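You operate a simulated robot arm through the tools that you are given. There is no shell and no other tool. Be economical: measure what you need, move in short steps, check, and stop when the job is done.

You are at the controls of a simulated robot arm. One attempt, no reset.

Task
Take the glove box from the long table and put it on the top of the instrument bench. Then fetch the tall orange cap bottle and stand it on the carousel table. Then open the pouch door. The order counts. Set down upright: tall orange cap bottle.

It is judged by the outcome, as a careful person would: the job done as asked, and still so three seconds after it is handed in. It fails if anything else is knocked over, pushed out of place, dropped, spilled or broken. Lids that push on must go on centred and level and be pressed home; caps that screw on are set level and turned clockwise until they are tight.

Robot
A 7-joint arm with a vacuum gripper on a trunk, on a base that drives. Base frame: it is fixed to the floor where the robot stands at the start and does not move with it; the origin is under the middle of the robot, x ahead of it, y to its left, z up; the surface under the hand at the start is at about z = 0.9. Lengths are in m, angles in degrees, forces in N, time in s.
Its first joint turns from -166.0 to 166.0 degrees. Places, roughly: carousel table [0.5, -2.5, 0.9]; pouch door [-2.1, 4.6, 0.5]; tall orange cap bottle (8x8x20 cm) [1.1, -0.2, 1]; top of the instrument bench [0.2, 1.6, 0.9]. Payload 1.06 kg.
Tool frame: the origin (TCP) lies in the middle of the cups' lips, and z points out of the cups. The gripper has 1 cup of 0.024 m across, covering 0.024 by 0.024 m (tool x, y); the bellows give 0.008 m. With the vacuum on, a cup seals on a smooth face that it is pressed against (1 to 4 N); it does not hold porous or soft things. The pull reaches 23 N.
Orientation is told as [roll, pitch, yaw] about the base's x, y, z axes, in that order, counted from this pose: with the cups facing straight down, the tool's x points along the base's -x, its y along +y and its z along -z.

Tools
- The arm moves only by the tool nudge_tool. Its argument "moves" is one flat list of numbers, 7 for each row, row after row: the turn, a rotation vector about the tool's x, y, z in units of 4 degrees (1.0 is 4 degrees), then the shift along the tool's x, y, z in units of 30 mm (1.0 is 30 mm), then the vacuum: 1 switches it on, -1 off. In form: [wx, wy, wz, dx, dy, dz, vac, wx, wy, wz, dx, dy, dz, vac, ...]. A call has 1 to 10 rows; each row shifts and turns the commanded pose from where the row before left it, along the tool's axes as they then stand. A call with a number of a shift or a turn outside -1 to 1 is refused whole. Each row takes 0.2 s and may step no farther than 0.05 m and 8.6 degrees from the row before; otherwise, or with a gripper value out of range, the whole call is refused. Where a pose cannot be reached the arm comes as near as it can. A force on the tool above 40 N (or 10 N above the force at the start of the call, whichever is more), or a blocked arm, ends the call early, and 0.2 s more pass. The pull builds up within a second once a cup has sealed. Time passes only in rows, and 0.2 s behind the last, so rows that do not move give it time. It gives the time, the measured TCP pose, the force on the tool (base axes) and the pull of the vacuum at its end, in the units of the frame above (readings bear some noise), with the torque about the TCP (base axes, N m) and any sound that the robot's microphone picked up.
- Cameras (640 x 400 px; columns grow to the right, rows downward): "scene" is now at [0.1796, 0.2168, 1.4725]; the picture's right is [0.07, -1.00, 0.00], its down [-0.71, -0.05, -0.70] and it looks along [0.70, 0.05, -0.71] (base axes); focal length 290 px, centre (320, 200). "wrist" rides on the gripper at [0.078, 0.019, -0.096] in the tool frame; the picture's right is [-0.24, 0.97, 0.00], its down [-0.71, -0.17, -0.69] and it looks along [-0.67, -0.16, 0.73] (tool axes); focal length 243 px, centre (320, 200). There is no depth. A picture from a camera that has moved, and an enlarged one, comes with that camera's place and axes in the base frame and with its lens.
- camera(camera): a new picture of that camera. No time passes.
- roll_base(legs): drives the robot by 1 to 6 legs, each [ahead, left, turn to the left] in m, m and degrees, along the robot's own axes; the way and the turn of a leg run together, so that a leg with both is an arc; at most 1.5 m and 180 degrees a leg. The arm and the cameras ride along, it lands a little off, and it stops where it bumps. It gives what a move gives.
- turn_head(pan, tilt): turns the head with the scene camera to pan (to the left, within 120 degrees either way) and tilt (down, from -29 to 69), counted from straight ahead of the robot. It gives what a move gives.
- inspect(camera, box): a new picture of the part [left, top, right, bottom] of that camera's present view, enlarged. No time passes.
- job_done(): hands the job in; it is judged then, once.

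Work in short steps. Places have to be worked out from the pictures, the camera data and where the tool is seen: move nearer, look again, correct. Check each grasp and each placing, and mend what went wrong. You have 165 turns and 108 pictures in all, those below and enlarged ones among them. Switch the vacuum off and draw the arm clear of the work before you hand the job in, unless the task says otherwise; then end with one line.

The tools are called after ">>>" as a command line: name --argument value ..., lists and objects as JSON in quotes. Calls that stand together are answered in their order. nudge_tool: Moves the arm, as the interface text tells. Its arguments: {"type":"object","properties":{"moves":{"type":"array"}},"required":["moves"]} The other tools are called the same way: roll_base (legs) drives the base; turn_head (pan, tilt) turns the head that bears the scene camera; camera (camera) takes a picture; inspect (camera, box) takes an enlarged picture of a part of a camera's view; job_done () hands the job in.

At the start:

```text
time: 0.0
tool_pos: [0.6938, -0.1393, 1.1523]
tool_rot: [-0.1, 0.0, 0.0]
contact_force: [0.5, 0.2, -0.4]
moment: [0.01, -0.03, -0.03]
pull: 0.0
robot x, y, heading: [0.0004, 0.0008, -0.2]
head pan, tilt: [4.0, 45.2]
```

scene: 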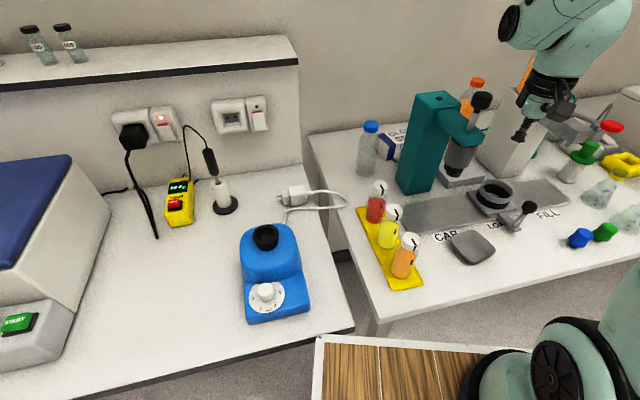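
wrist: 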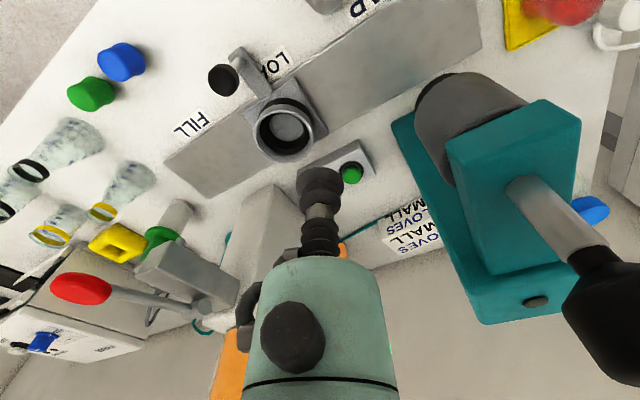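

I see a "GLOVES" box behind the teal press. I look closer at that part, and the whole scene.

>>> inspect --camera "scene" --box '[340, 60, 560, 200]'

>>> turn_head --pan -30 --tilt 35

>>> camera --camera "scene"

```text
2.86 times, centred on (450, 130) of scene
camera zoom: at [0.1796, 0.2168, 1.4725], right [0.07, -1.0, 0.0], down [-0.71, -0.05, -0.7], along [0.7, 0.05, -0.71], focal length 828 px, centre (-51, 400)
```

zoom: 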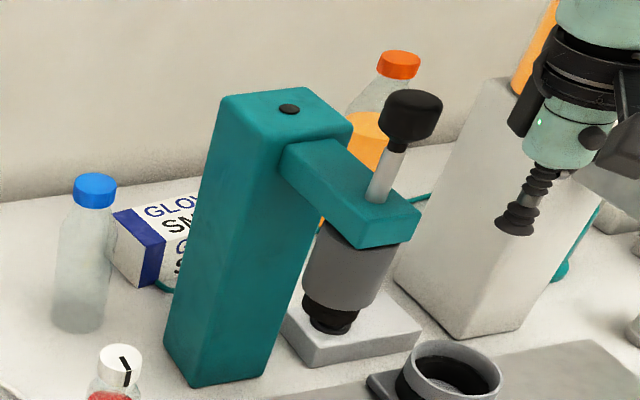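

```text
time: 1.0
tool_pos: [0.6935, -0.1395, 1.1531]
tool_rot: [0.0, 0.0, 0.1]
contact_force: [-0.1, 0.3, 0.0]
moment: [0.01, -0.02, 0.0]
pull: 0.0
robot x, y, heading: [-0.0014, 0.0003, 0.0]
head pan, tilt: [-30.0, 35.0]
```

```text
104 pictures are left
camera scene: at [0.175, 0.1672, 1.4877], right [-0.5, -0.87, 0.0], down [-0.5, 0.29, -0.82], along [0.71, -0.41, -0.57], focal length 290 px, centre (320, 200)
```

scene: 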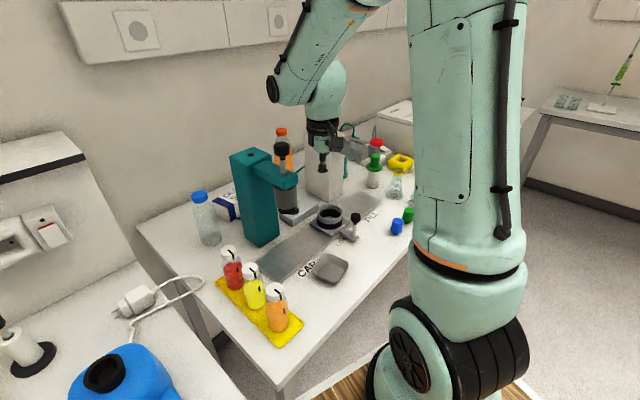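

The glove box lies behind the press, and the orange-cap bottle behind it too. I look around to learn the room before driving.

>>> turn_head --pan 75 --tilt 30

>>> camera --camera "scene"

>>> turn_head --pan 120 --tilt 20

>>> camera --camera "scene"

>>> turn_head --pan -110 --tilt 20

>>> camera --camera "scene"

>>> turn_head --pan 20 --tilt 69

>>> camera --camera "scene"

```text
time: 2.8
tool_pos: [0.6946, -0.1393, 1.153]
tool_rot: [-0.1, 0.0, 0.0]
contact_force: [-0.1, 0.7, 0.2]
moment: [0.02, -0.02, 0.03]
pull: 0.0
robot x, y, heading: [0.0009, 0.0001, 0.0]
head pan, tilt: [75.0, 30.0]
```

```text
103 pictures are left
camera scene: at [0.1222, 0.2985, 1.4955], right [0.97, -0.26, 0.0], down [-0.13, -0.48, -0.87], along [0.22, 0.84, -0.5], focal length 290 px, centre (320, 200)
```

scene: 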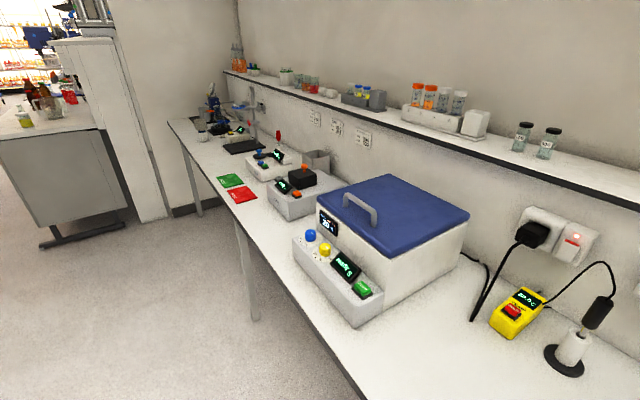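

```text
time: 3.9
tool_pos: [0.694, -0.1402, 1.1521]
tool_rot: [0.0, 0.0, 0.0]
contact_force: [0.6, 0.8, -0.1]
moment: [0.02, 0.0, 0.01]
pull: 0.1
robot x, y, heading: [0.0001, 0.0017, 0.2]
head pan, tilt: [120.0, 20.0]
```

```text
102 pictures are left
camera scene: at [0.0522, 0.2919, 1.5115], right [0.87, 0.5, 0.0], down [0.17, -0.3, -0.94], along [-0.47, 0.81, -0.34], focal length 290 px, centre (320, 200)
```

scene: 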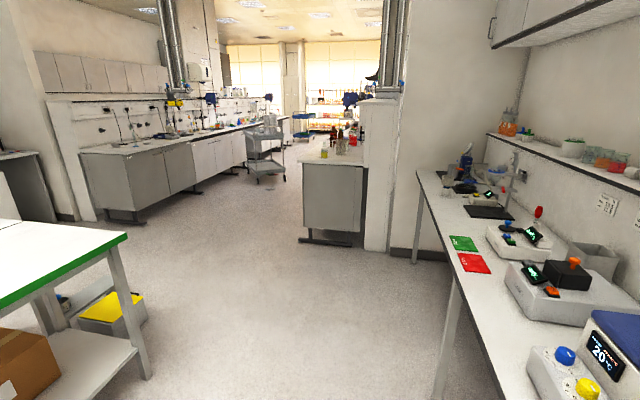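

```text
time: 7.2
tool_pos: [0.6936, -0.1395, 1.1515]
tool_rot: [0.0, 0.0, 0.0]
contact_force: [0.7, -0.1, 0.7]
moment: [-0.01, 0.0, 0.02]
pull: 0.0
robot x, y, heading: [0.0014, -0.0006, 0.1]
head pan, tilt: [-110.0, 20.0]
```

```text
101 pictures are left
camera scene: at [0.0669, 0.1237, 1.5115], right [-0.94, 0.34, 0.0], down [0.12, 0.32, -0.94], along [-0.32, -0.88, -0.34], focal length 290 px, centre (320, 200)
```

scene: 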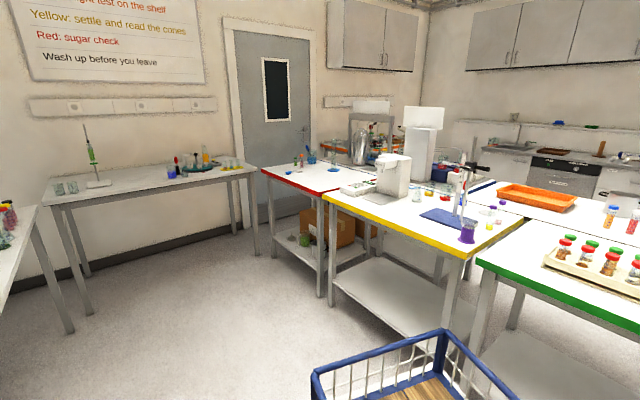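

```text
time: 9.3
tool_pos: [0.6941, -0.14, 1.1526]
tool_rot: [0.0, -0.1, 0.0]
contact_force: [-1.1, -0.6, 0.5]
moment: [0.03, -0.01, -0.01]
pull: 0.2
robot x, y, heading: [0.0009, 0.0009, -0.2]
head pan, tilt: [20.0, 68.8]
```

```text
100 pictures are left
camera scene: at [0.1513, 0.2303, 1.444], right [0.34, -0.94, 0.0], down [-0.88, -0.32, -0.36], along [0.34, 0.12, -0.93], focal length 290 px, centre (320, 200)
```

scene: 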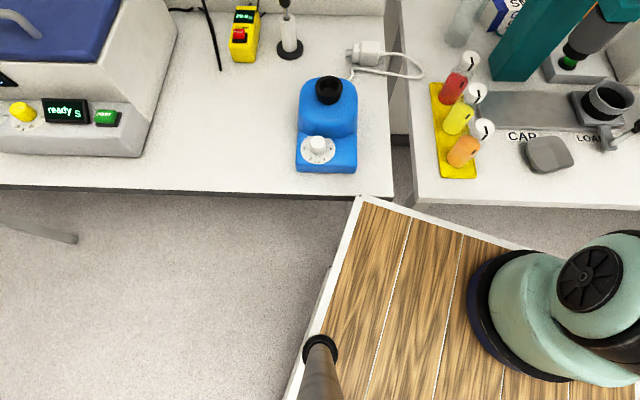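

The room is turned about 18° to the robot. The arm axis seems to stand near (0.3,-0.14), so box and bottle may be within reach already. I raise the tool and go forward at height to look at the box from above.

>>> nudge_tool --moves '[0, 0, 0, 0, 0, -1, -1, 0, 0, 0, 0, 0, -1, -1, 0, 0, 0, 0, 0, -1, -1, 0, 0, 0, 0, 0, -1, -1, 0, 0, 0, 0, 0, -1, -1, 0, 0, 0, -1, 0, 0, -1, 0, 0, 0, -1, 0, 0, -1, 0, 0, 0, -1, 0.5, 0, -1, 0, 0, 0, -1, 0.5, 0, -1]'

>>> camera --camera "wrist"

>>> turn_head --pan -15 --tilt 25

>>> camera --camera "scene"

```text
time: 11.3
tool_pos: [0.8146, -0.1085, 1.3031]
tool_rot: [0.0, -0.1, -0.1]
contact_force: [0.4, -1.0, -0.5]
moment: [0.02, -0.02, -0.02]
pull: 0.1
robot x, y, heading: [-0.0012, 0.0002, -0.1]
head pan, tilt: [20.0, 68.8]
```

```text
99 pictures are left
camera wrist: at [0.7341, -0.0888, 1.3992], right [0.24, 0.97, 0.0], down [0.71, -0.17, 0.69], along [0.67, -0.16, -0.73], focal length 243 px, centre (320, 200)
```

wrist: 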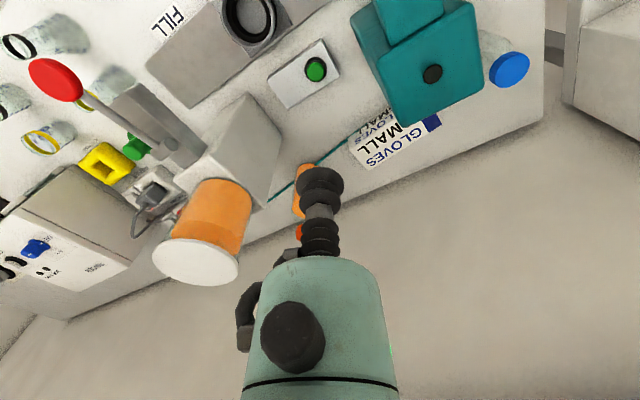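

```text
time: 12.4
tool_pos: [0.8142, -0.1074, 1.3034]
tool_rot: [-0.1, 0.0, 0.0]
contact_force: [-0.9, -0.2, 0.1]
moment: [0.0, -0.04, 0.02]
pull: 0.0
robot x, y, heading: [0.0019, 0.0014, -0.1]
head pan, tilt: [-15.0, 25.0]
```

```text
98 pictures are left
camera scene: at [0.1877, 0.1874, 1.5034], right [-0.26, -0.97, 0.0], down [-0.41, 0.11, -0.91], along [0.88, -0.23, -0.42], focal length 290 px, centre (320, 200)
```

scene: 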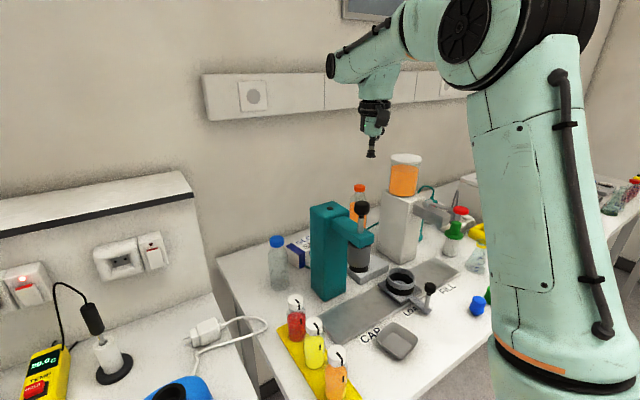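

The box's top is partly seen past the press. I enlarge that part.

>>> inspect --camera "wrist" --box '[280, 80, 460, 192]'

>>> inspect --camera "scene" --box '[240, 140, 440, 310]'

```text
3.56 times, centred on (370, 136) of wrist
camera zoom: at [0.7342, -0.0886, 1.3987], right [0.24, 0.97, 0.0], down [0.71, -0.17, 0.69], along [0.67, -0.16, -0.73], focal length 863 px, centre (142, 428)
```

zoom: 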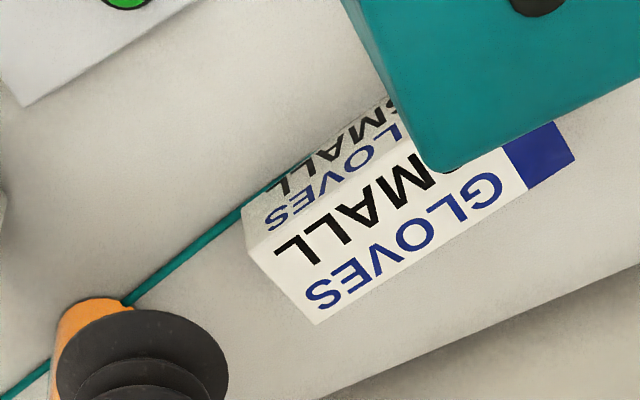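

```text
2.35 times, centred on (340, 225) of scene
camera zoom: at [0.1877, 0.1874, 1.5034], right [-0.26, -0.97, 0.0], down [-0.41, 0.11, -0.91], along [0.88, -0.23, -0.42], focal length 682 px, centre (273, 141)
```

zoom: 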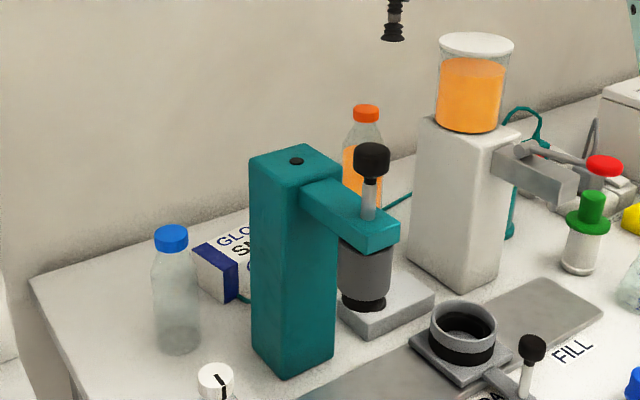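

Box top centre comes out near (1.00, 0.00) at z≈0.97, long axis about 117°. I look at the gripper's bulk to judge clearance to the press column.

>>> inspect --camera "scene" --box '[300, 40, 460, 170]'

```text
3.08 times, centred on (380, 105) of scene
camera zoom: at [0.1877, 0.1874, 1.5034], right [-0.26, -0.97, 0.0], down [-0.41, 0.11, -0.91], along [0.88, -0.23, -0.42], focal length 892 px, centre (135, 492)
```

zoom: 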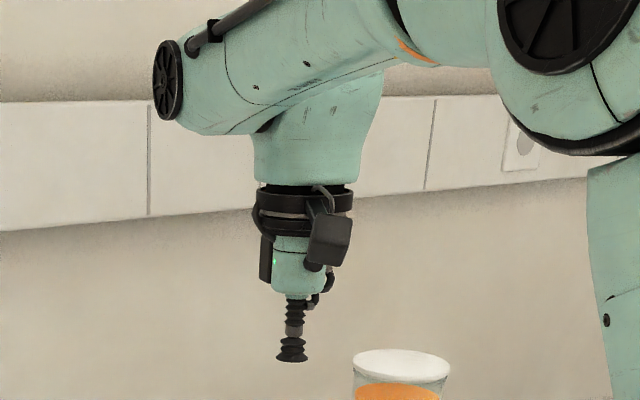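

The gripper is slim and the camera hangs towards the robot. I move above the box at z 1.30 and turn the tool clockwise so that the camera gets away from the press column.

>>> nudge_tool --moves '[0, 0, 0, -1, 0.58, 0, -1, 0, 0, 0, -1, 0.58, 0, -1, 0, 0, 0, -1, 0.58, 0, -1, 0, 0, 0, -1, 0.58, 0, -1, 0, 0, 0, -1, 0.58, 0, -1, 0, 0, 0, -1, 0.58, 0, -1, 0, 0, 1, 0, 0, 0, -1, 0, 0, 1, 0, 0, 0, -1, 0, 0, 1, 0, 0, 0, -1, 0, 0, 1, 0, 0, 0, -1]'

>>> nudge_tool --moves '[0, 0, 1, 0, 0, 0, -1, 0, 0, 1, 0, 0, 0, -1, 0, 0, 1, 0, 0, 0, -1, 0, 0, 1, 0, 0, 0, -1, 0, 0, 1, 0, 0, 0, -1, 0, 0, 1, 0, 0, 0, -1, 0, 0, 1, 0, 0, 0, -1, 0, 0, 1, 0, 0, 0, -1]'

>>> camera --camera "scene"

>>> camera --camera "wrist"

```text
time: 14.6
tool_pos: [0.974, -0.0077, 1.2774]
tool_rot: [0.0, 0.0, -16.1]
contact_force: [0.0, -0.7, 0.6]
moment: [0.01, 0.0, -0.01]
pull: 0.1
out of reach, approached as far as the arm can: row 6
robot x, y, heading: [0.0006, -0.002, 0.1]
head pan, tilt: [-15.0, 25.0]
```

```text
time: 16.4
tool_pos: [0.975, -0.0086, 1.2793]
tool_rot: [0.0, 0.1, -48.0]
contact_force: [0.7, -0.7, 1.2]
moment: [-0.02, 0.04, -0.02]
pull: 0.0
robot x, y, heading: [-0.0035, 0.0021, 0.2]
head pan, tilt: [-15.0, 25.0]
```

```text
94 pictures are left
camera scene: at [0.1877, 0.1873, 1.5034], right [-0.26, -0.97, 0.0], down [-0.41, 0.11, -0.91], along [0.88, -0.23, -0.42], focal length 290 px, centre (320, 200)
```

scene: 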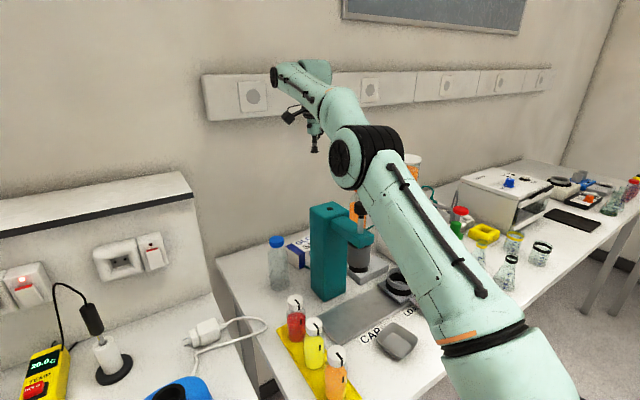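

```text
93 pictures are left
camera wrist: at [0.9357, 0.0629, 1.3741], right [0.88, 0.47, 0.0], down [0.35, -0.64, 0.68], along [0.33, -0.6, -0.73], focal length 243 px, centre (320, 200)
```

wrist: 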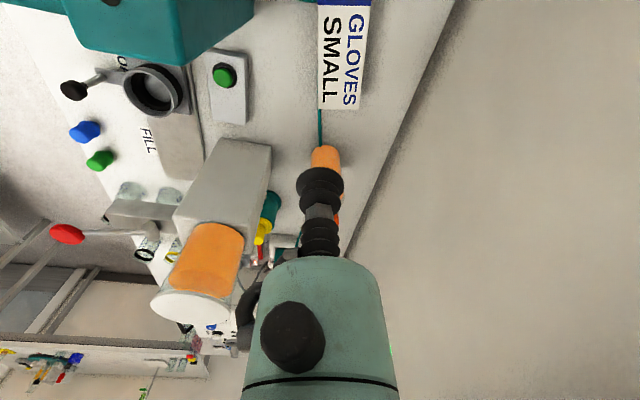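

The arm is nearly stretched here and its forearm would pass low over the press. I look down at the deck and the arm's foot, to learn where the arm's axis stands before repositioning the base.

>>> turn_head --pan -50 --tilt 69

>>> camera --camera "scene"

>>> turn_head --pan -80 --tilt 69

>>> camera --camera "scene"

```text
time: 17.6
tool_pos: [0.9758, -0.0069, 1.2785]
tool_rot: [0.0, 0.0, -48.0]
contact_force: [-0.4, -0.2, -0.8]
moment: [0.01, -0.01, 0.03]
pull: 0.0
robot x, y, heading: [0.0019, -0.0019, -0.0]
head pan, tilt: [-50.0, 68.8]
```

```text
92 pictures are left
camera scene: at [0.1347, 0.1683, 1.444], right [-0.77, -0.64, 0.0], down [-0.6, 0.71, -0.36], along [0.23, -0.28, -0.93], focal length 290 px, centre (320, 200)
```

scene: 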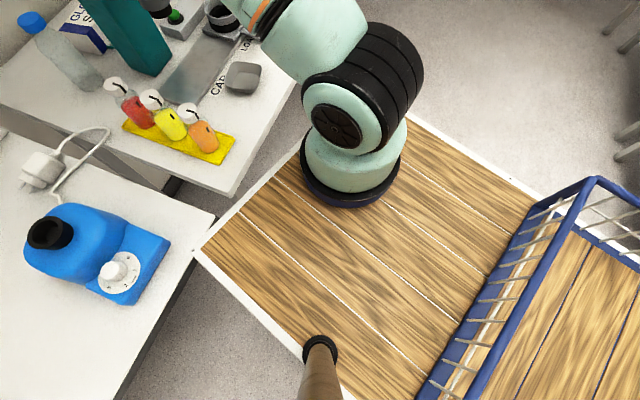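

```text
time: 18.5
tool_pos: [0.9759, -0.0086, 1.2775]
tool_rot: [0.0, 0.0, -48.0]
contact_force: [-0.3, 0.9, 0.2]
moment: [-0.02, 0.01, -0.03]
pull: 0.0
robot x, y, heading: [0.0033, 0.0015, -0.1]
head pan, tilt: [-80.0, 68.8]
```

```text
91 pictures are left
camera scene: at [0.1085, 0.1561, 1.444], right [-0.98, -0.17, 0.0], down [-0.16, 0.92, -0.36], along [0.06, -0.36, -0.93], focal length 290 px, centre (320, 200)
```

scene: 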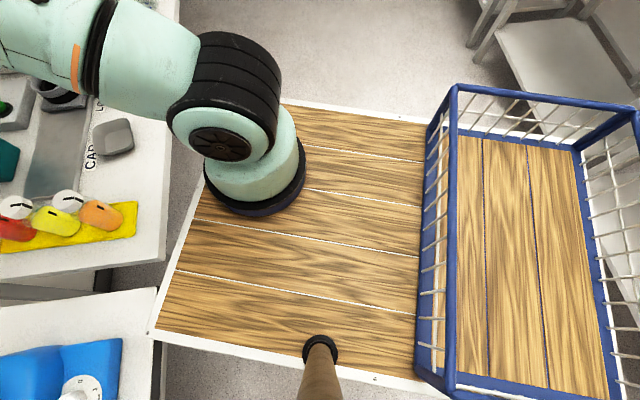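

Triangulation: deck top z≈0.96, deck front at x≈0.355, arm axis near (0.26,-0.06); the press column lies right between axis and box. I retract the arm, then move the base left and square to the table, so that the arm comes past the column's left side.

>>> nudge_tool --moves '[0, 0, 0, 0.42, -0.97, -0.2, -1, 0, 0, 0, 0.42, -0.97, -0.2, -1, 0, 0, 0, 0.42, -0.97, -0.2, -1, 0, 0, 0, 0.42, -0.97, -0.2, -1, 0, 0, 0, 0.42, -0.97, -0.2, -1, 0, 0, 0, 0.42, -0.97, 0, -1, 0, 0, 0, 0.42, -0.97, 0, -1, 0, 0, 0, 0.42, -0.97, 0, -1, 0, 0, 0, 0.42, -0.97, 0, -1]'

>>> roll_base --legs '[[-0.1, 0, 0], [0, 0, 17.7], [0, 0.31, 0], [0.11, 0, 0]]'

>>> turn_head --pan -30 --tilt 40

>>> camera --camera "scene"

```text
time: 20.5
tool_pos: [0.7031, -0.0974, 1.3071]
tool_rot: [0.0, -0.1, -48.0]
contact_force: [0.7, -0.5, -0.1]
moment: [-0.05, 0.02, -0.02]
pull: 0.0
robot x, y, heading: [0.0003, 0.0004, 0.1]
head pan, tilt: [-80.0, 68.8]
```

```text
time: 25.1
tool_pos: [0.614, 0.4419, 1.3075]
tool_rot: [0.1, 0.0, -30.5]
contact_force: [0.3, 0.1, 0.6]
moment: [0.01, -0.03, -0.03]
pull: 0.0
robot x, y, heading: [-0.0868, 0.3222, 17.4]
head pan, tilt: [-80.0, 68.8]
```

```text
time: 26.3
tool_pos: [0.614, 0.4419, 1.3066]
tool_rot: [0.0, 0.0, -30.5]
contact_force: [0.3, -0.5, -1.0]
moment: [0.03, 0.0, 0.0]
pull: 0.2
robot x, y, heading: [-0.0844, 0.3198, 17.4]
head pan, tilt: [-30.0, 40.0]
```

```text
90 pictures are left
camera scene: at [0.0272, 0.5375, 1.4801], right [-0.22, -0.98, 0.0], down [-0.63, 0.14, -0.77], along [0.75, -0.17, -0.64], focal length 290 px, centre (320, 200)
```

scene: 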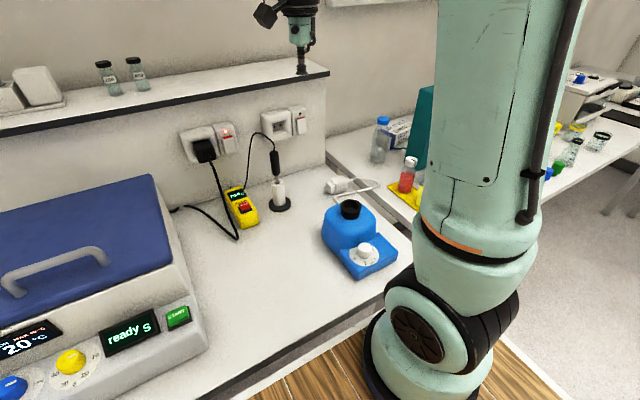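

The box is visible past the column from here. I enlarge it to refine its place.

>>> inspect --camera "scene" --box '[320, 70, 450, 200]'

```text
3.08 times, centred on (385, 135) of scene
camera zoom: at [0.0272, 0.5375, 1.4801], right [-0.22, -0.98, 0.0], down [-0.63, 0.14, -0.77], along [0.75, -0.17, -0.64], focal length 892 px, centre (120, 400)
```

zoom: 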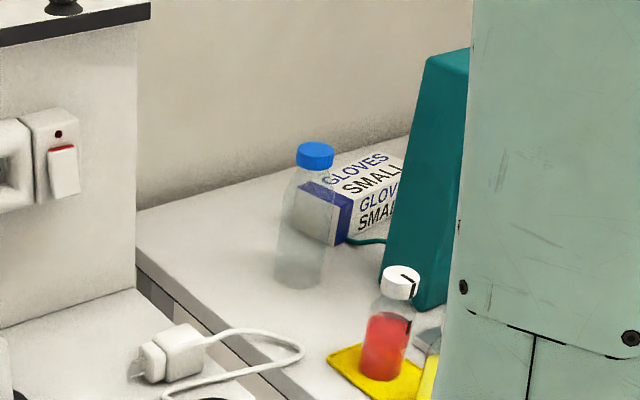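

Base is placed; the arm can now approach past the column's left. I move the tool in two stages towards a point above the box at z≈1.3.

>>> nudge_tool --moves '[0, 0, 0, -0.98, -0.33, 0, -1, 0, 0, 0, -0.98, -0.33, 0, -1, 0, 0, 0, -0.98, -0.33, 0, -1, 0, 0, 0, -0.98, -0.33, 0, -1, 0, 0, 0, -0.98, -0.33, 0, -1, 0, 0, 0, -0.98, -0.33, 0, -1, 0, 0, 0, -0.98, -0.33, 0, -1, 0, 0, 0, -0.98, -0.33, 0, -1, 0, 0, 0, -0.98, -0.33, 0, -1, 0, 0, 0, -0.98, -0.33, 0, -1]'

>>> nudge_tool --moves '[0, 0, 0, -0.98, -0.33, 0.3, -1, 0, 0, 0, -0.98, -0.33, 0.3, -1, 0, 0, 0, -0.98, -0.33, 0.3, -1, 0, 0, 0, -0.98, -0.33, 0.3, -1, 0, 0, 0, -0.98, -0.33, 0.3, -1, 0, 0, 0, -0.98, -0.33, 0.3, -1]'

>>> camera --camera "scene"

>>> camera --camera "wrist"

```text
time: 28.5
tool_pos: [0.8162, 0.2074, 1.3057]
tool_rot: [0.2, 0.0, -30.4]
contact_force: [-0.7, 0.5, 0.7]
moment: [0.0, -0.02, -0.01]
pull: 0.1
robot x, y, heading: [-0.0906, 0.3265, 17.7]
head pan, tilt: [-30.0, 40.0]
```

```text
time: 29.9
tool_pos: [0.8705, 0.133, 1.2756]
tool_rot: [0.0, 0.1, -30.5]
contact_force: [-0.7, 0.3, -0.1]
moment: [-0.01, 0.03, 0.01]
pull: 0.0
out of reach, approached as far as the arm can: row 3, 4, 5, 6
robot x, y, heading: [-0.0866, 0.3253, 17.5]
head pan, tilt: [-30.0, 40.0]
```

```text
88 pictures are left
camera scene: at [0.0273, 0.5374, 1.4801], right [-0.22, -0.98, 0.0], down [-0.63, 0.14, -0.77], along [0.75, -0.17, -0.64], focal length 290 px, centre (320, 200)
```

scene: 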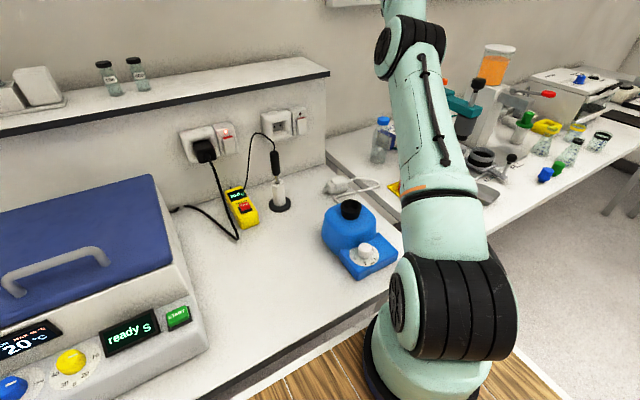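

```text
87 pictures are left
camera wrist: at [0.8108, 0.1895, 1.3716], right [0.7, 0.72, 0.0], down [0.52, -0.51, 0.68], along [0.49, -0.48, -0.73], focal length 243 px, centre (320, 200)
```

wrist: 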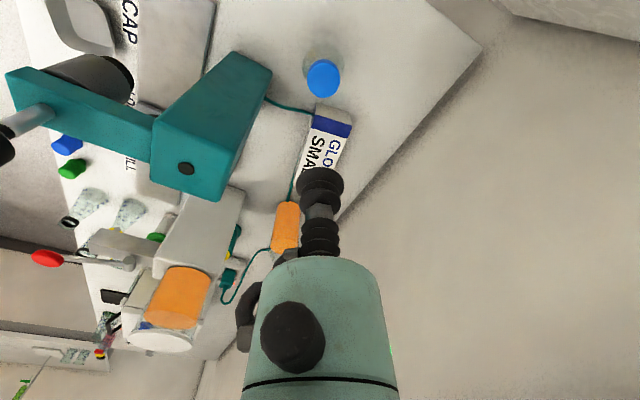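

The arm's limit shows it must stand closer and squarer (links ≈0.48+0.345 m); from closer the forearm rises steeply and clears the press top by ~7 cm. I retract the tool and drive right, then up to the table edge.

>>> nudge_tool --moves '[0, 0, 0, 0.97, 0, -0.1, -1, 0, 0, 0, 0.97, 0, -0.1, -1, 0, 0, 0, 0.97, 0, -0.1, -1, 0, 0, 0, 0.97, 0, -0.1, -1, 0, 0, 0, 0.97, 0, -0.1, -1, 0, 0, 0, 0.97, 0, -0.1, -1, 0, 0, 0, 0.97, 0, -0.1, -1, 0, 0, 0, 0.97, 0, -0.1, -1, 0, 0, 0, 0.97, 0, -0.1, -1, 0, 0, 0, 0.97, 0, -0.1, -1]'

>>> roll_base --legs '[[0, -0.446, 0]]'

>>> turn_head --pan -20 --tilt 55

>>> camera --camera "scene"

```text
time: 32.1
tool_pos: [0.6208, 0.2832, 1.3045]
tool_rot: [0.0, -0.1, -30.6]
contact_force: [0.2, 0.5, -0.4]
moment: [0.05, 0.0, 0.02]
pull: 0.0
robot x, y, heading: [-0.0867, 0.324, 17.6]
head pan, tilt: [-30.0, 40.0]
```

```text
time: 34.8
tool_pos: [0.7545, -0.1497, 1.305]
tool_rot: [0.0, -0.1, -30.7]
contact_force: [-0.9, 0.0, -0.3]
moment: [-0.01, 0.02, -0.04]
pull: 0.1
robot x, y, heading: [0.0491, -0.1063, 17.5]
head pan, tilt: [-30.0, 40.0]
```

```text
time: 35.6
tool_pos: [0.7542, -0.1499, 1.3052]
tool_rot: [0.0, 0.0, -30.7]
contact_force: [0.6, -0.1, 0.9]
moment: [-0.02, -0.01, -0.03]
pull: 0.1
robot x, y, heading: [0.0478, -0.1093, 17.3]
head pan, tilt: [-20.0, 55.0]
```

```text
86 pictures are left
camera scene: at [0.1522, 0.1209, 1.4595], right [-0.05, -1.0, 0.0], down [-0.82, 0.04, -0.57], along [0.57, -0.03, -0.82], focal length 290 px, centre (320, 200)
```

scene: 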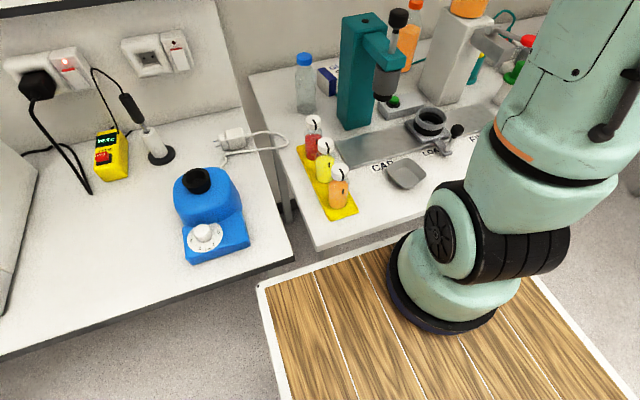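

Gap between deck front and table edge is about 6 cm. I drive ahead 4.5 cm.

>>> roll_base --legs '[[0.045, 0, 0]]'

>>> camera --camera "wrist"

```text
time: 36.5
tool_pos: [0.7983, -0.1381, 1.3048]
tool_rot: [0.0, 0.1, -30.8]
contact_force: [-0.4, 0.0, 1.3]
moment: [0.0, -0.01, -0.02]
pull: 0.1
robot x, y, heading: [0.0945, -0.0937, 17.1]
head pan, tilt: [-20.0, 55.0]
```

```text
85 pictures are left
camera wrist: at [0.739, -0.0813, 1.4009], right [0.7, 0.71, 0.0], down [0.52, -0.51, 0.69], along [0.49, -0.48, -0.73], focal length 243 px, centre (320, 200)
```

wrist: 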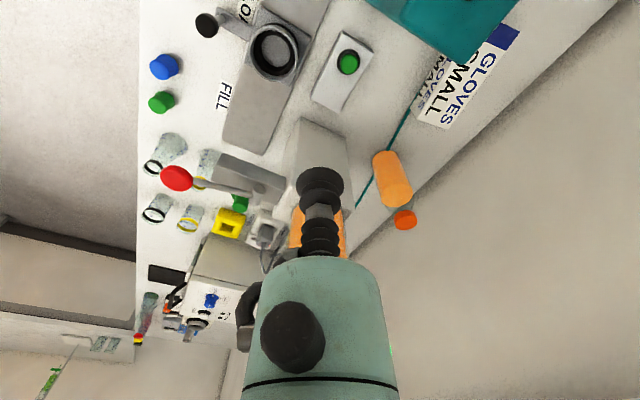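

Now the arm axis is ~0.65 m from the box. I move over the box at z 1.3.

>>> nudge_tool --moves '[0, 0, 0, -0.435, 0.91, 0, -1, 0, 0, 0, -0.435, 0.91, 0, -1, 0, 0, 0, -0.435, 0.91, 0, -1, 0, 0, 0, -0.435, 0.91, 0, -1, 0, 0, 0, -0.435, 0.91, 0, -1, 0, 0, 0, -0.435, 0.91, 0, -1, 0, 0, 0, -0.435, 0.91, 0, -1, 0, 0, 0, -0.435, 0.91, 0, -1]'

>>> camera --camera "wrist"

>>> turn_head --pan -15 --tilt 30

>>> camera --camera "scene"

```text
time: 38.3
tool_pos: [1.0004, -0.0044, 1.306]
tool_rot: [0.1, -0.1, -30.9]
contact_force: [-0.5, -0.4, -0.5]
moment: [0.02, -0.01, 0.02]
pull: 0.0
robot x, y, heading: [0.0903, -0.0926, 17.1]
head pan, tilt: [-20.0, 55.0]
```

```text
84 pictures are left
camera wrist: at [0.9412, 0.0532, 1.4027], right [0.7, 0.71, 0.0], down [0.52, -0.51, 0.69], along [0.49, -0.48, -0.73], focal length 243 px, centre (320, 200)
```

wrist: 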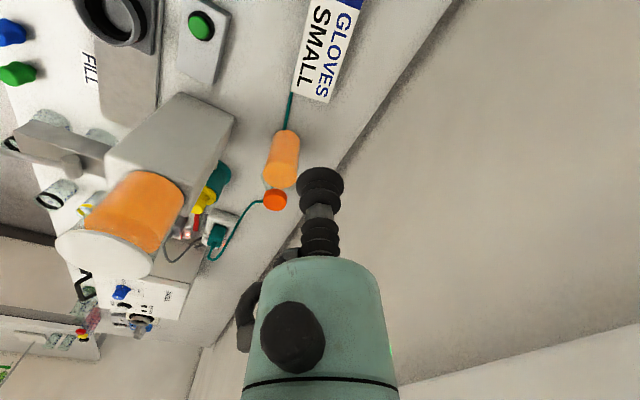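

```text
time: 39.2
tool_pos: [1.0012, -0.0045, 1.3056]
tool_rot: [0.0, 0.1, -30.7]
contact_force: [-0.7, 1.0, 1.0]
moment: [0.0, 0.02, 0.02]
pull: 0.1
robot x, y, heading: [0.093, -0.0951, 17.5]
head pan, tilt: [-15.0, 30.0]
```

```text
83 pictures are left
camera scene: at [0.2139, 0.1411, 1.4954], right [0.04, -1.0, 0.0], down [-0.5, -0.02, -0.87], along [0.86, 0.03, -0.5], focal length 290 px, centre (320, 200)
```

scene: 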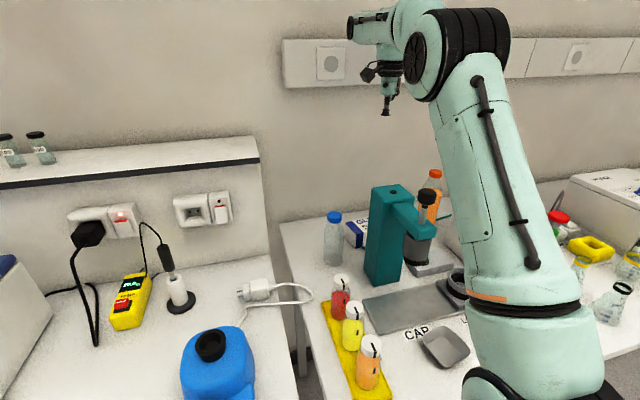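

Box centre confirmed at ≈(1.004, 0.0). I descend straight down to z≈1.1 and check clearance.

>>> nudge_tool --moves '[0, 0, 0, 0, 0.1, 1, -1, 0, 0, 0, 0, 0.1, 1, -1, 0, 0, 0, 0, 0, 1, -1, 0, 0, 0, 0, 0, 1, -1, 0, 0, 0, 0, 0, 1, -1, 0, 0, 0, 0, 0, 1, -1, 0, 0, 0, 0, 0, 0.7, -1]'

>>> camera --camera "scene"

>>> camera --camera "wrist"

```text
time: 40.8
tool_pos: [1.0021, -0.0014, 1.1042]
tool_rot: [0.0, 0.0, -30.8]
contact_force: [0.1, -0.3, 0.2]
moment: [0.0, 0.0, 0.02]
pull: 0.1
robot x, y, heading: [0.0925, -0.0936, 17.0]
head pan, tilt: [-15.0, 30.0]
```

```text
82 pictures are left
camera scene: at [0.2137, 0.1411, 1.4955], right [0.04, -1.0, 0.0], down [-0.5, -0.02, -0.87], along [0.87, 0.03, -0.5], focal length 290 px, centre (320, 200)
```

scene: 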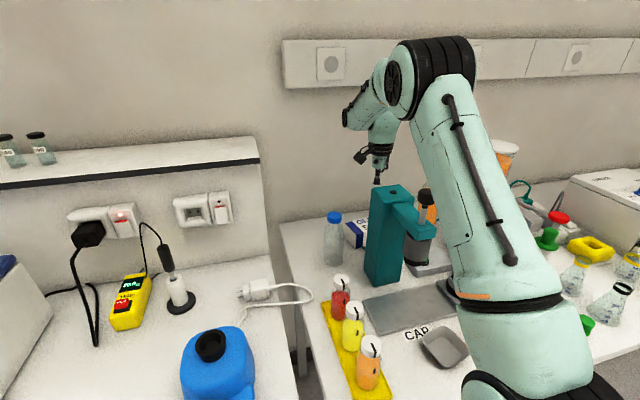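

```text
81 pictures are left
camera wrist: at [0.9429, 0.0566, 1.1995], right [0.7, 0.71, 0.0], down [0.52, -0.51, 0.69], along [0.49, -0.48, -0.73], focal length 243 px, centre (320, 200)
```

wrist: 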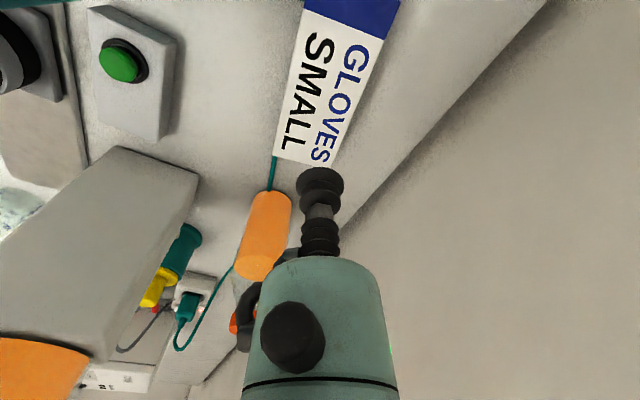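

All clear of the press. I descend to just above the lid of the box.

>>> nudge_tool --moves '[0, 0, 0, 0, 0, 1, -1, 0, 0, 0, 0, 0, 1, -1, 0, 0, 0, 0, 0, 1, -1, 0, 0, 0, 0, 0, 0.9, -1]'

>>> camera --camera "wrist"

>>> inspect --camera "scene" --box '[310, 80, 450, 300]'

```text
time: 41.8
tool_pos: [1.002, 0.0008, 0.9873]
tool_rot: [0.1, -0.1, -30.7]
contact_force: [0.2, 0.9, 0.2]
moment: [0.01, -0.03, 0.0]
pull: 0.1
robot x, y, heading: [0.0956, -0.0944, 17.0]
head pan, tilt: [-15.0, 30.0]
```

```text
80 pictures are left
camera wrist: at [0.9441, 0.0579, 1.0832], right [0.7, 0.71, 0.0], down [0.52, -0.51, 0.69], along [0.49, -0.48, -0.73], focal length 243 px, centre (320, 200)
```

wrist: 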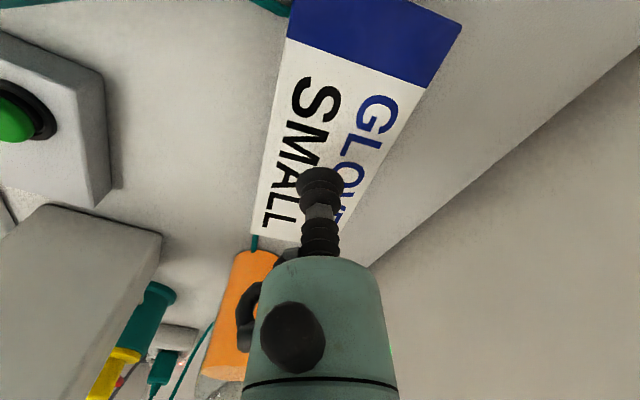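

```text
1.82 times, centred on (380, 190) of scene
camera zoom: at [0.2136, 0.1411, 1.4955], right [0.04, -1.0, 0.0], down [-0.5, -0.02, -0.87], along [0.87, 0.03, -0.5], focal length 527 px, centre (211, 218)
```

zoom: 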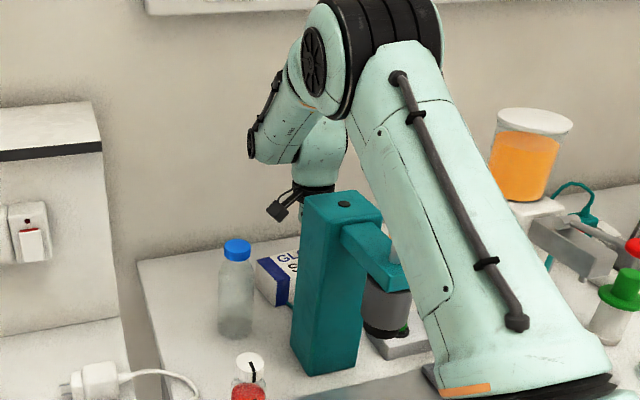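

The cup is over the box's centre. Vacuum on and lower in small steps until it touches.

>>> nudge_tool --moves '[0, 0, 0, 0, 0.1, 0.2, 1, 0, 0, 0, 0, 0, 0.2, 1, 0, 0, 0, 0, 0, 0.1, 1, 0, 0, 0, 0, 0, 0.1, 1]'

```text
time: 42.8
tool_pos: [1.0037, 0.0042, 0.9687]
tool_rot: [0.1, 0.0, -30.8]
contact_force: [-0.2, -0.3, -0.4]
moment: [0.01, 0.01, 0.01]
pull: 0.0
robot x, y, heading: [0.0892, -0.0925, 17.2]
head pan, tilt: [-15.0, 30.0]
```

No contact yet; I go on in 3 mm steps.

>>> nudge_tool --moves '[0, 0, 0, 0, 0, 0.1, 1, 0, 0, 0, 0, 0, 0.1, 1]'

>>> nudge_tool --moves '[0, 0, 0, 0, 0, 0.1, 1, 0, 0, 0, 0, 0, 0, 1]'

```text
time: 43.4
tool_pos: [1.0034, 0.0036, 0.9638]
tool_rot: [-0.1, -0.1, -30.8]
contact_force: [1.2, 0.0, -0.6]
moment: [0.0, 0.0, 0.01]
pull: 0.0
robot x, y, heading: [0.0899, -0.0911, 17.5]
head pan, tilt: [-15.0, 30.0]
```

```text
time: 44.0
tool_pos: [1.0043, 0.0046, 0.9597]
tool_rot: [0.0, 0.0, -30.8]
contact_force: [0.5, 0.8, -0.6]
moment: [0.05, 0.05, 0.0]
pull: 23.2
robot x, y, heading: [0.0911, -0.0944, 17.1]
head pan, tilt: [-15.0, 30.0]
```

Sealed with full pull. I lift gently a little and read the load.

>>> nudge_tool --moves '[0, 0, 0, 0, 0, 0, 1, 0, 0, 0, 0, 0, -0.3, 1, 0, 0, 0, 0, 0, -0.5, 1, 0, 0, 0, 0, 0, -0.5, 1, 0, 0, 0, 0, 0, 0, 1]'

>>> camera --camera "wrist"

```text
time: 45.2
tool_pos: [1.0044, 0.0033, 0.9996]
tool_rot: [-0.1, 0.0, -30.8]
contact_force: [0.2, -0.2, -4.1]
moment: [0.01, 0.05, -0.02]
pull: 22.3
robot x, y, heading: [0.0884, -0.0927, 17.0]
head pan, tilt: [-15.0, 30.0]
```

```text
78 pictures are left
camera wrist: at [0.9454, 0.0608, 1.095], right [0.7, 0.71, 0.0], down [0.52, -0.51, 0.68], along [0.49, -0.48, -0.73], focal length 243 px, centre (320, 200)
```

wrist: 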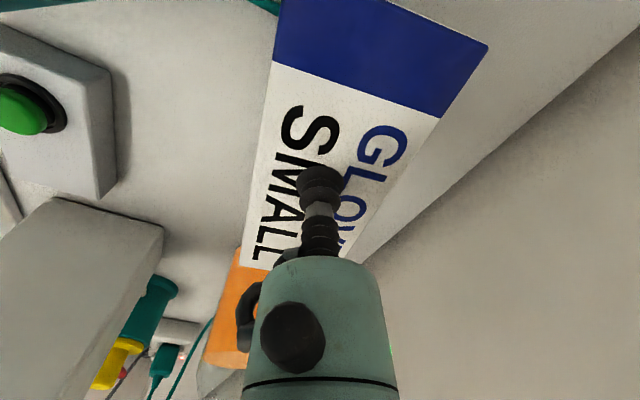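

The box hangs level (≈0.4 kg). I lift straight to z≈1.30.

>>> nudge_tool --moves '[0, 0, 0, 0, 0, -1, 1, 0, 0, 0, 0, 0, -1, 1, 0, 0, 0, 0, 0, -1, 1, 0, 0, 0, 0, 0, -1, 1, 0, 0, 0, 0, 0, -1, 1, 0, 0, 0, 0, 0, -1, 1, 0, 0, 0, 0, 0, -1, 1, 0, 0, 0, 0, 0, -1, 1, 0, 0, 0, 0, 0, -1, 1, 0, 0, 0, 0, 0, -1, 1]'

>>> camera --camera "scene"

```text
time: 47.4
tool_pos: [1.0059, 0.0025, 1.2983]
tool_rot: [0.0, 0.0, -30.8]
contact_force: [0.5, 0.3, -4.1]
moment: [0.04, 0.0, 0.0]
pull: 22.7
robot x, y, heading: [0.0946, -0.0953, 17.2]
head pan, tilt: [-15.0, 30.0]
```

```text
77 pictures are left
camera scene: at [0.2142, 0.1412, 1.4954], right [0.04, -1.0, 0.0], down [-0.5, -0.02, -0.87], along [0.87, 0.03, -0.5], focal length 290 px, centre (320, 200)
```

scene: 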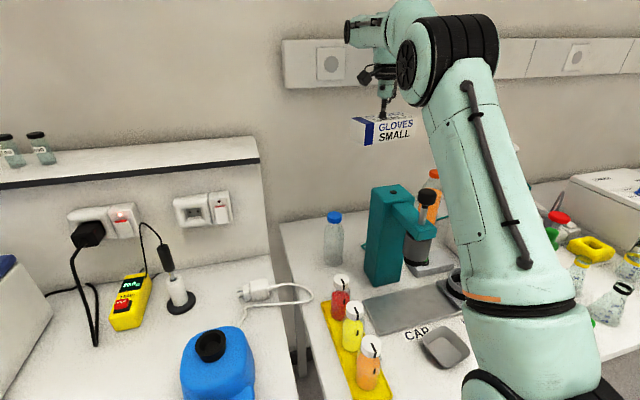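

I carry the box at this height over towards the free spot on the instrument bench between the water bath and the blue heater (≈(0.43,0.56)).

>>> nudge_tool --moves '[0, 0, 0, 0.997, 0.233, 0, 1, 0, 0, 0, 0.997, 0.233, 0, 1, 0, 0, 0, 0.997, 0.233, 0, 1, 0, 0, 0, 0.997, 0.233, 0, 1, 0, 0, 0, 0.997, 0.233, 0, 1, 0, 0, 0, 0.997, 0.233, 0, 1, 0, 0, 0, 0.997, 0.233, 0, 1, 0, 0, 0, 0.997, 0.233, 0, 1, 0, 0, 0, 0.997, 0.233, 0, 1, 0, 0, 0, 0.997, 0.233, 0, 1]'

>>> nudge_tool --moves '[0, 0, 0, 0.997, 0.233, 0, 1, 0, 0, 0, 0.997, 0.233, 0, 1, 0, 0, 0, 0.997, 0.233, 0, 1, 0, 0, 0, 0.997, 0.233, 0, 1, 0, 0, 0, 0.997, 0.233, 0, 1, 0, 0, 0, 0.997, 0.233, 0, 1, 0, 0, 0, 0.997, 0.233, 0, 1, 0, 0, 0, 0.997, 0.233, 0, 1]'

>>> turn_head --pan 35 --tilt 45

>>> camera --camera "scene"

>>> camera --camera "wrist"

```text
time: 49.6
tool_pos: [0.7825, 0.2153, 1.2991]
tool_rot: [0.1, 0.0, -30.8]
contact_force: [0.0, 0.1, -3.5]
moment: [0.05, 0.03, -0.01]
pull: 23.3
robot x, y, heading: [0.0919, -0.0936, 17.3]
head pan, tilt: [-15.0, 30.0]
```

```text
time: 51.4
tool_pos: [0.6078, 0.3874, 1.2975]
tool_rot: [0.0, 0.0, -30.7]
contact_force: [0.2, -0.3, -3.8]
moment: [0.03, 0.06, 0.02]
pull: 23.0
robot x, y, heading: [0.0904, -0.0922, 17.0]
head pan, tilt: [-15.0, 30.0]
```

```text
time: 52.5
tool_pos: [0.6067, 0.3881, 1.2968]
tool_rot: [0.1, -0.1, -30.8]
contact_force: [-0.3, -0.2, -4.1]
moment: [0.01, 0.06, -0.03]
pull: 22.7
robot x, y, heading: [0.0916, -0.0911, 17.1]
head pan, tilt: [35.0, 45.0]
```

```text
76 pictures are left
camera scene: at [0.1734, 0.202, 1.4729], right [0.79, -0.61, 0.0], down [-0.43, -0.56, -0.71], along [0.43, 0.56, -0.71], focal length 290 px, centre (320, 200)
```

scene: 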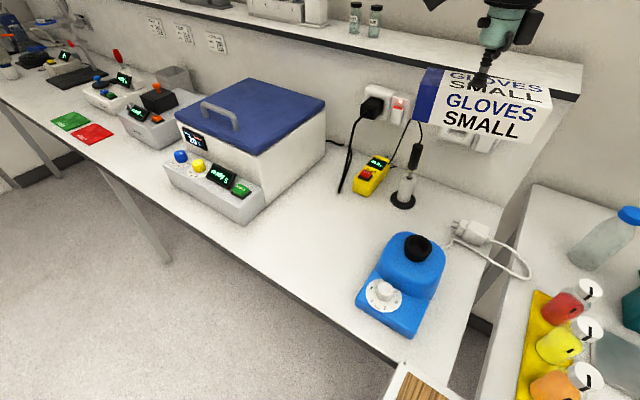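

```text
75 pictures are left
camera wrist: at [0.5484, 0.4443, 1.393], right [0.7, 0.71, 0.0], down [0.52, -0.51, 0.69], along [0.49, -0.48, -0.73], focal length 243 px, centre (320, 200)
```

wrist: 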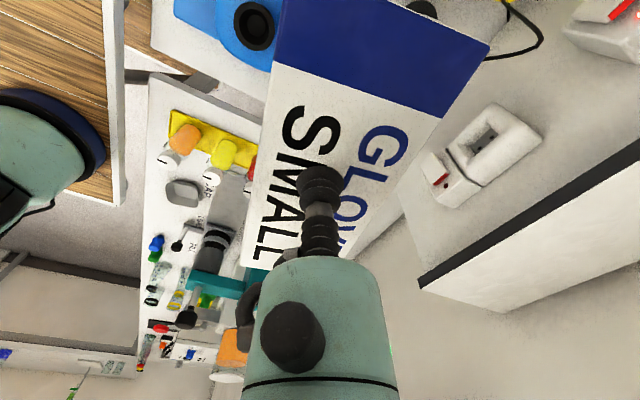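

The free spot's middle is at ≈(0.449,0.568). I move over it.

>>> nudge_tool --moves '[0, 0, 0, 0.95, 0.306, 0, 1, 0, 0, 0, 0.95, 0.306, 0, 1, 0, 0, 0, 0.95, 0.306, 0, 1, 0, 0, 0, 0.95, 0.306, 0, 1, 0, 0, 0, 0.95, 0.306, 0, 1, 0, 0, 0, 0.95, 0.306, 0, 1, 0, 0, 0, 0.95, 0.306, 0, 1, 0, 0, 0, 0.95, 0.306, 0, 1]'

>>> nudge_tool --moves '[0, 0, 0, 0, 0, 1, 1, 0, 0, 0, 0, 0, 1, 1, 0, 0, 0, 0, 0, 1, 1, 0, 0, 0, 0, 0, 1, 1, 0, 0, 0, 0, 0, 1, 1, 0, 0, 0, 0, 0, 1, 1, 0, 0, 0, 0, 0, 1, 1, 0, 0, 0, 0, 0, 1, 1]'

>>> camera --camera "scene"

```text
time: 54.3
tool_pos: [0.4499, 0.5657, 1.3]
tool_rot: [0.1, 0.0, -30.9]
contact_force: [0.3, -0.4, -2.8]
moment: [0.08, 0.0, -0.01]
pull: 22.9
robot x, y, heading: [0.0898, -0.0923, 17.1]
head pan, tilt: [35.0, 45.0]
```

```text
time: 56.1
tool_pos: [0.4461, 0.5659, 1.0592]
tool_rot: [0.0, 0.0, -30.8]
contact_force: [0.4, 0.0, -3.3]
moment: [0.04, 0.02, 0.03]
pull: 23.4
robot x, y, heading: [0.0933, -0.0951, 17.3]
head pan, tilt: [35.0, 45.0]
```

```text
74 pictures are left
camera scene: at [0.1734, 0.2018, 1.4729], right [0.79, -0.61, 0.0], down [-0.43, -0.56, -0.71], along [0.43, 0.56, -0.71], focal length 290 px, centre (320, 200)
```

scene: 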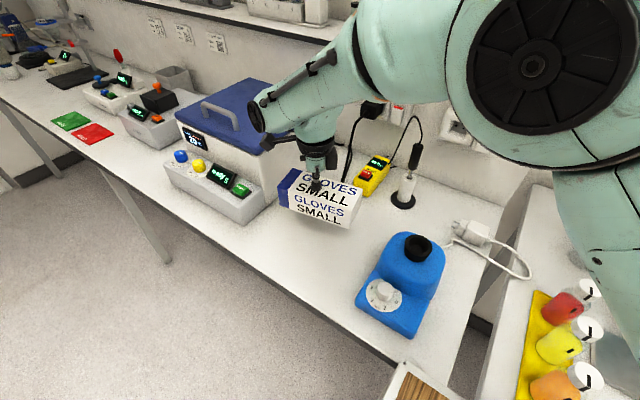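

Placement looks free; I shift 2 cm away from the bath and go down to about 1.5 cm above the bench.

>>> nudge_tool --moves '[0, 0, 0, -0.5, -0.44, 0, 1, 0, 0, 0, 0, 0, 0.7, 1, 0, 0, 0, 0, 0, 0.7, 1, 0, 0, 0, 0, 0, 0.7, 1, 0, 0, 0, 0, 0, 0.5, 1]'

>>> camera --camera "scene"

```text
time: 57.3
tool_pos: [0.4548, 0.5466, 0.9797]
tool_rot: [0.0, 0.1, -30.8]
contact_force: [-0.7, 0.0, -3.1]
moment: [0.04, 0.03, 0.02]
pull: 22.8
robot x, y, heading: [0.0883, -0.094, 17.2]
head pan, tilt: [35.0, 45.0]
```

```text
73 pictures are left
camera scene: at [0.1733, 0.2019, 1.4729], right [0.79, -0.61, 0.0], down [-0.43, -0.56, -0.71], along [0.43, 0.56, -0.71], focal length 290 px, centre (320, 200)
```

scene: 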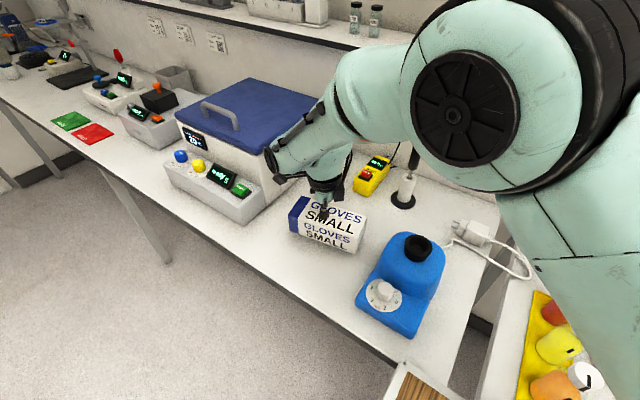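

Clear all round. I lower in small steps until the load goes off.

>>> nudge_tool --moves '[0, 0, 0, 0, 0, 0.2, 1, 0, 0, 0, 0, 0, 0.2, 1, 0, 0, 0, 0, 0, 0.1, 1]'

>>> nudge_tool --moves '[0, 0, 0, 0, 0, 0.1, 1, 0, 0, 0, 0, 0, 0.1, 1]'

```text
time: 58.1
tool_pos: [0.4562, 0.5479, 0.965]
tool_rot: [0.0, 0.0, -30.8]
contact_force: [0.2, 0.0, -3.5]
moment: [0.04, 0.04, -0.01]
pull: 22.6
robot x, y, heading: [0.0941, -0.0912, 17.2]
head pan, tilt: [35.0, 45.0]
```

```text
time: 58.7
tool_pos: [0.4528, 0.5484, 0.9593]
tool_rot: [0.0, 0.0, -30.8]
contact_force: [0.5, 0.1, -3.9]
moment: [0.01, -0.01, 0.01]
pull: 23.0
robot x, y, heading: [0.0939, -0.0948, 17.0]
head pan, tilt: [35.0, 45.0]
```

Still hanging; further small steps.

>>> nudge_tool --moves '[0, 0, 0, 0, 0, 0.1, 1]'

>>> nudge_tool --moves '[0, 0, 0, 0, 0, 0.07, 1]'

>>> nudge_tool --moves '[0, 0, 0, 0, 0, 0.07, 1]'

```text
time: 59.1
tool_pos: [0.4545, 0.5484, 0.9586]
tool_rot: [0.1, 0.1, -30.8]
contact_force: [-1.1, -3.4, 12.2]
moment: [-0.03, 0.01, -0.04]
pull: 22.9
robot x, y, heading: [0.0922, -0.0953, 17.3]
head pan, tilt: [35.0, 45.0]
```

```text
time: 59.5
tool_pos: [0.4544, 0.5476, 0.9564]
tool_rot: [0.1, 0.1, -30.8]
contact_force: [-0.9, 1.4, 16.7]
moment: [-0.05, -0.05, -0.16]
pull: 23.3
robot x, y, heading: [0.0922, -0.0939, 17.3]
head pan, tilt: [35.0, 45.0]
```

```text
time: 59.9
tool_pos: [0.4529, 0.5483, 0.9547]
tool_rot: [0.1, 0.0, -30.8]
contact_force: [-0.2, 3.6, 17.0]
moment: [-0.04, -0.03, -0.1]
pull: 22.9
robot x, y, heading: [0.0936, -0.0932, 17.2]
head pan, tilt: [35.0, 45.0]
```

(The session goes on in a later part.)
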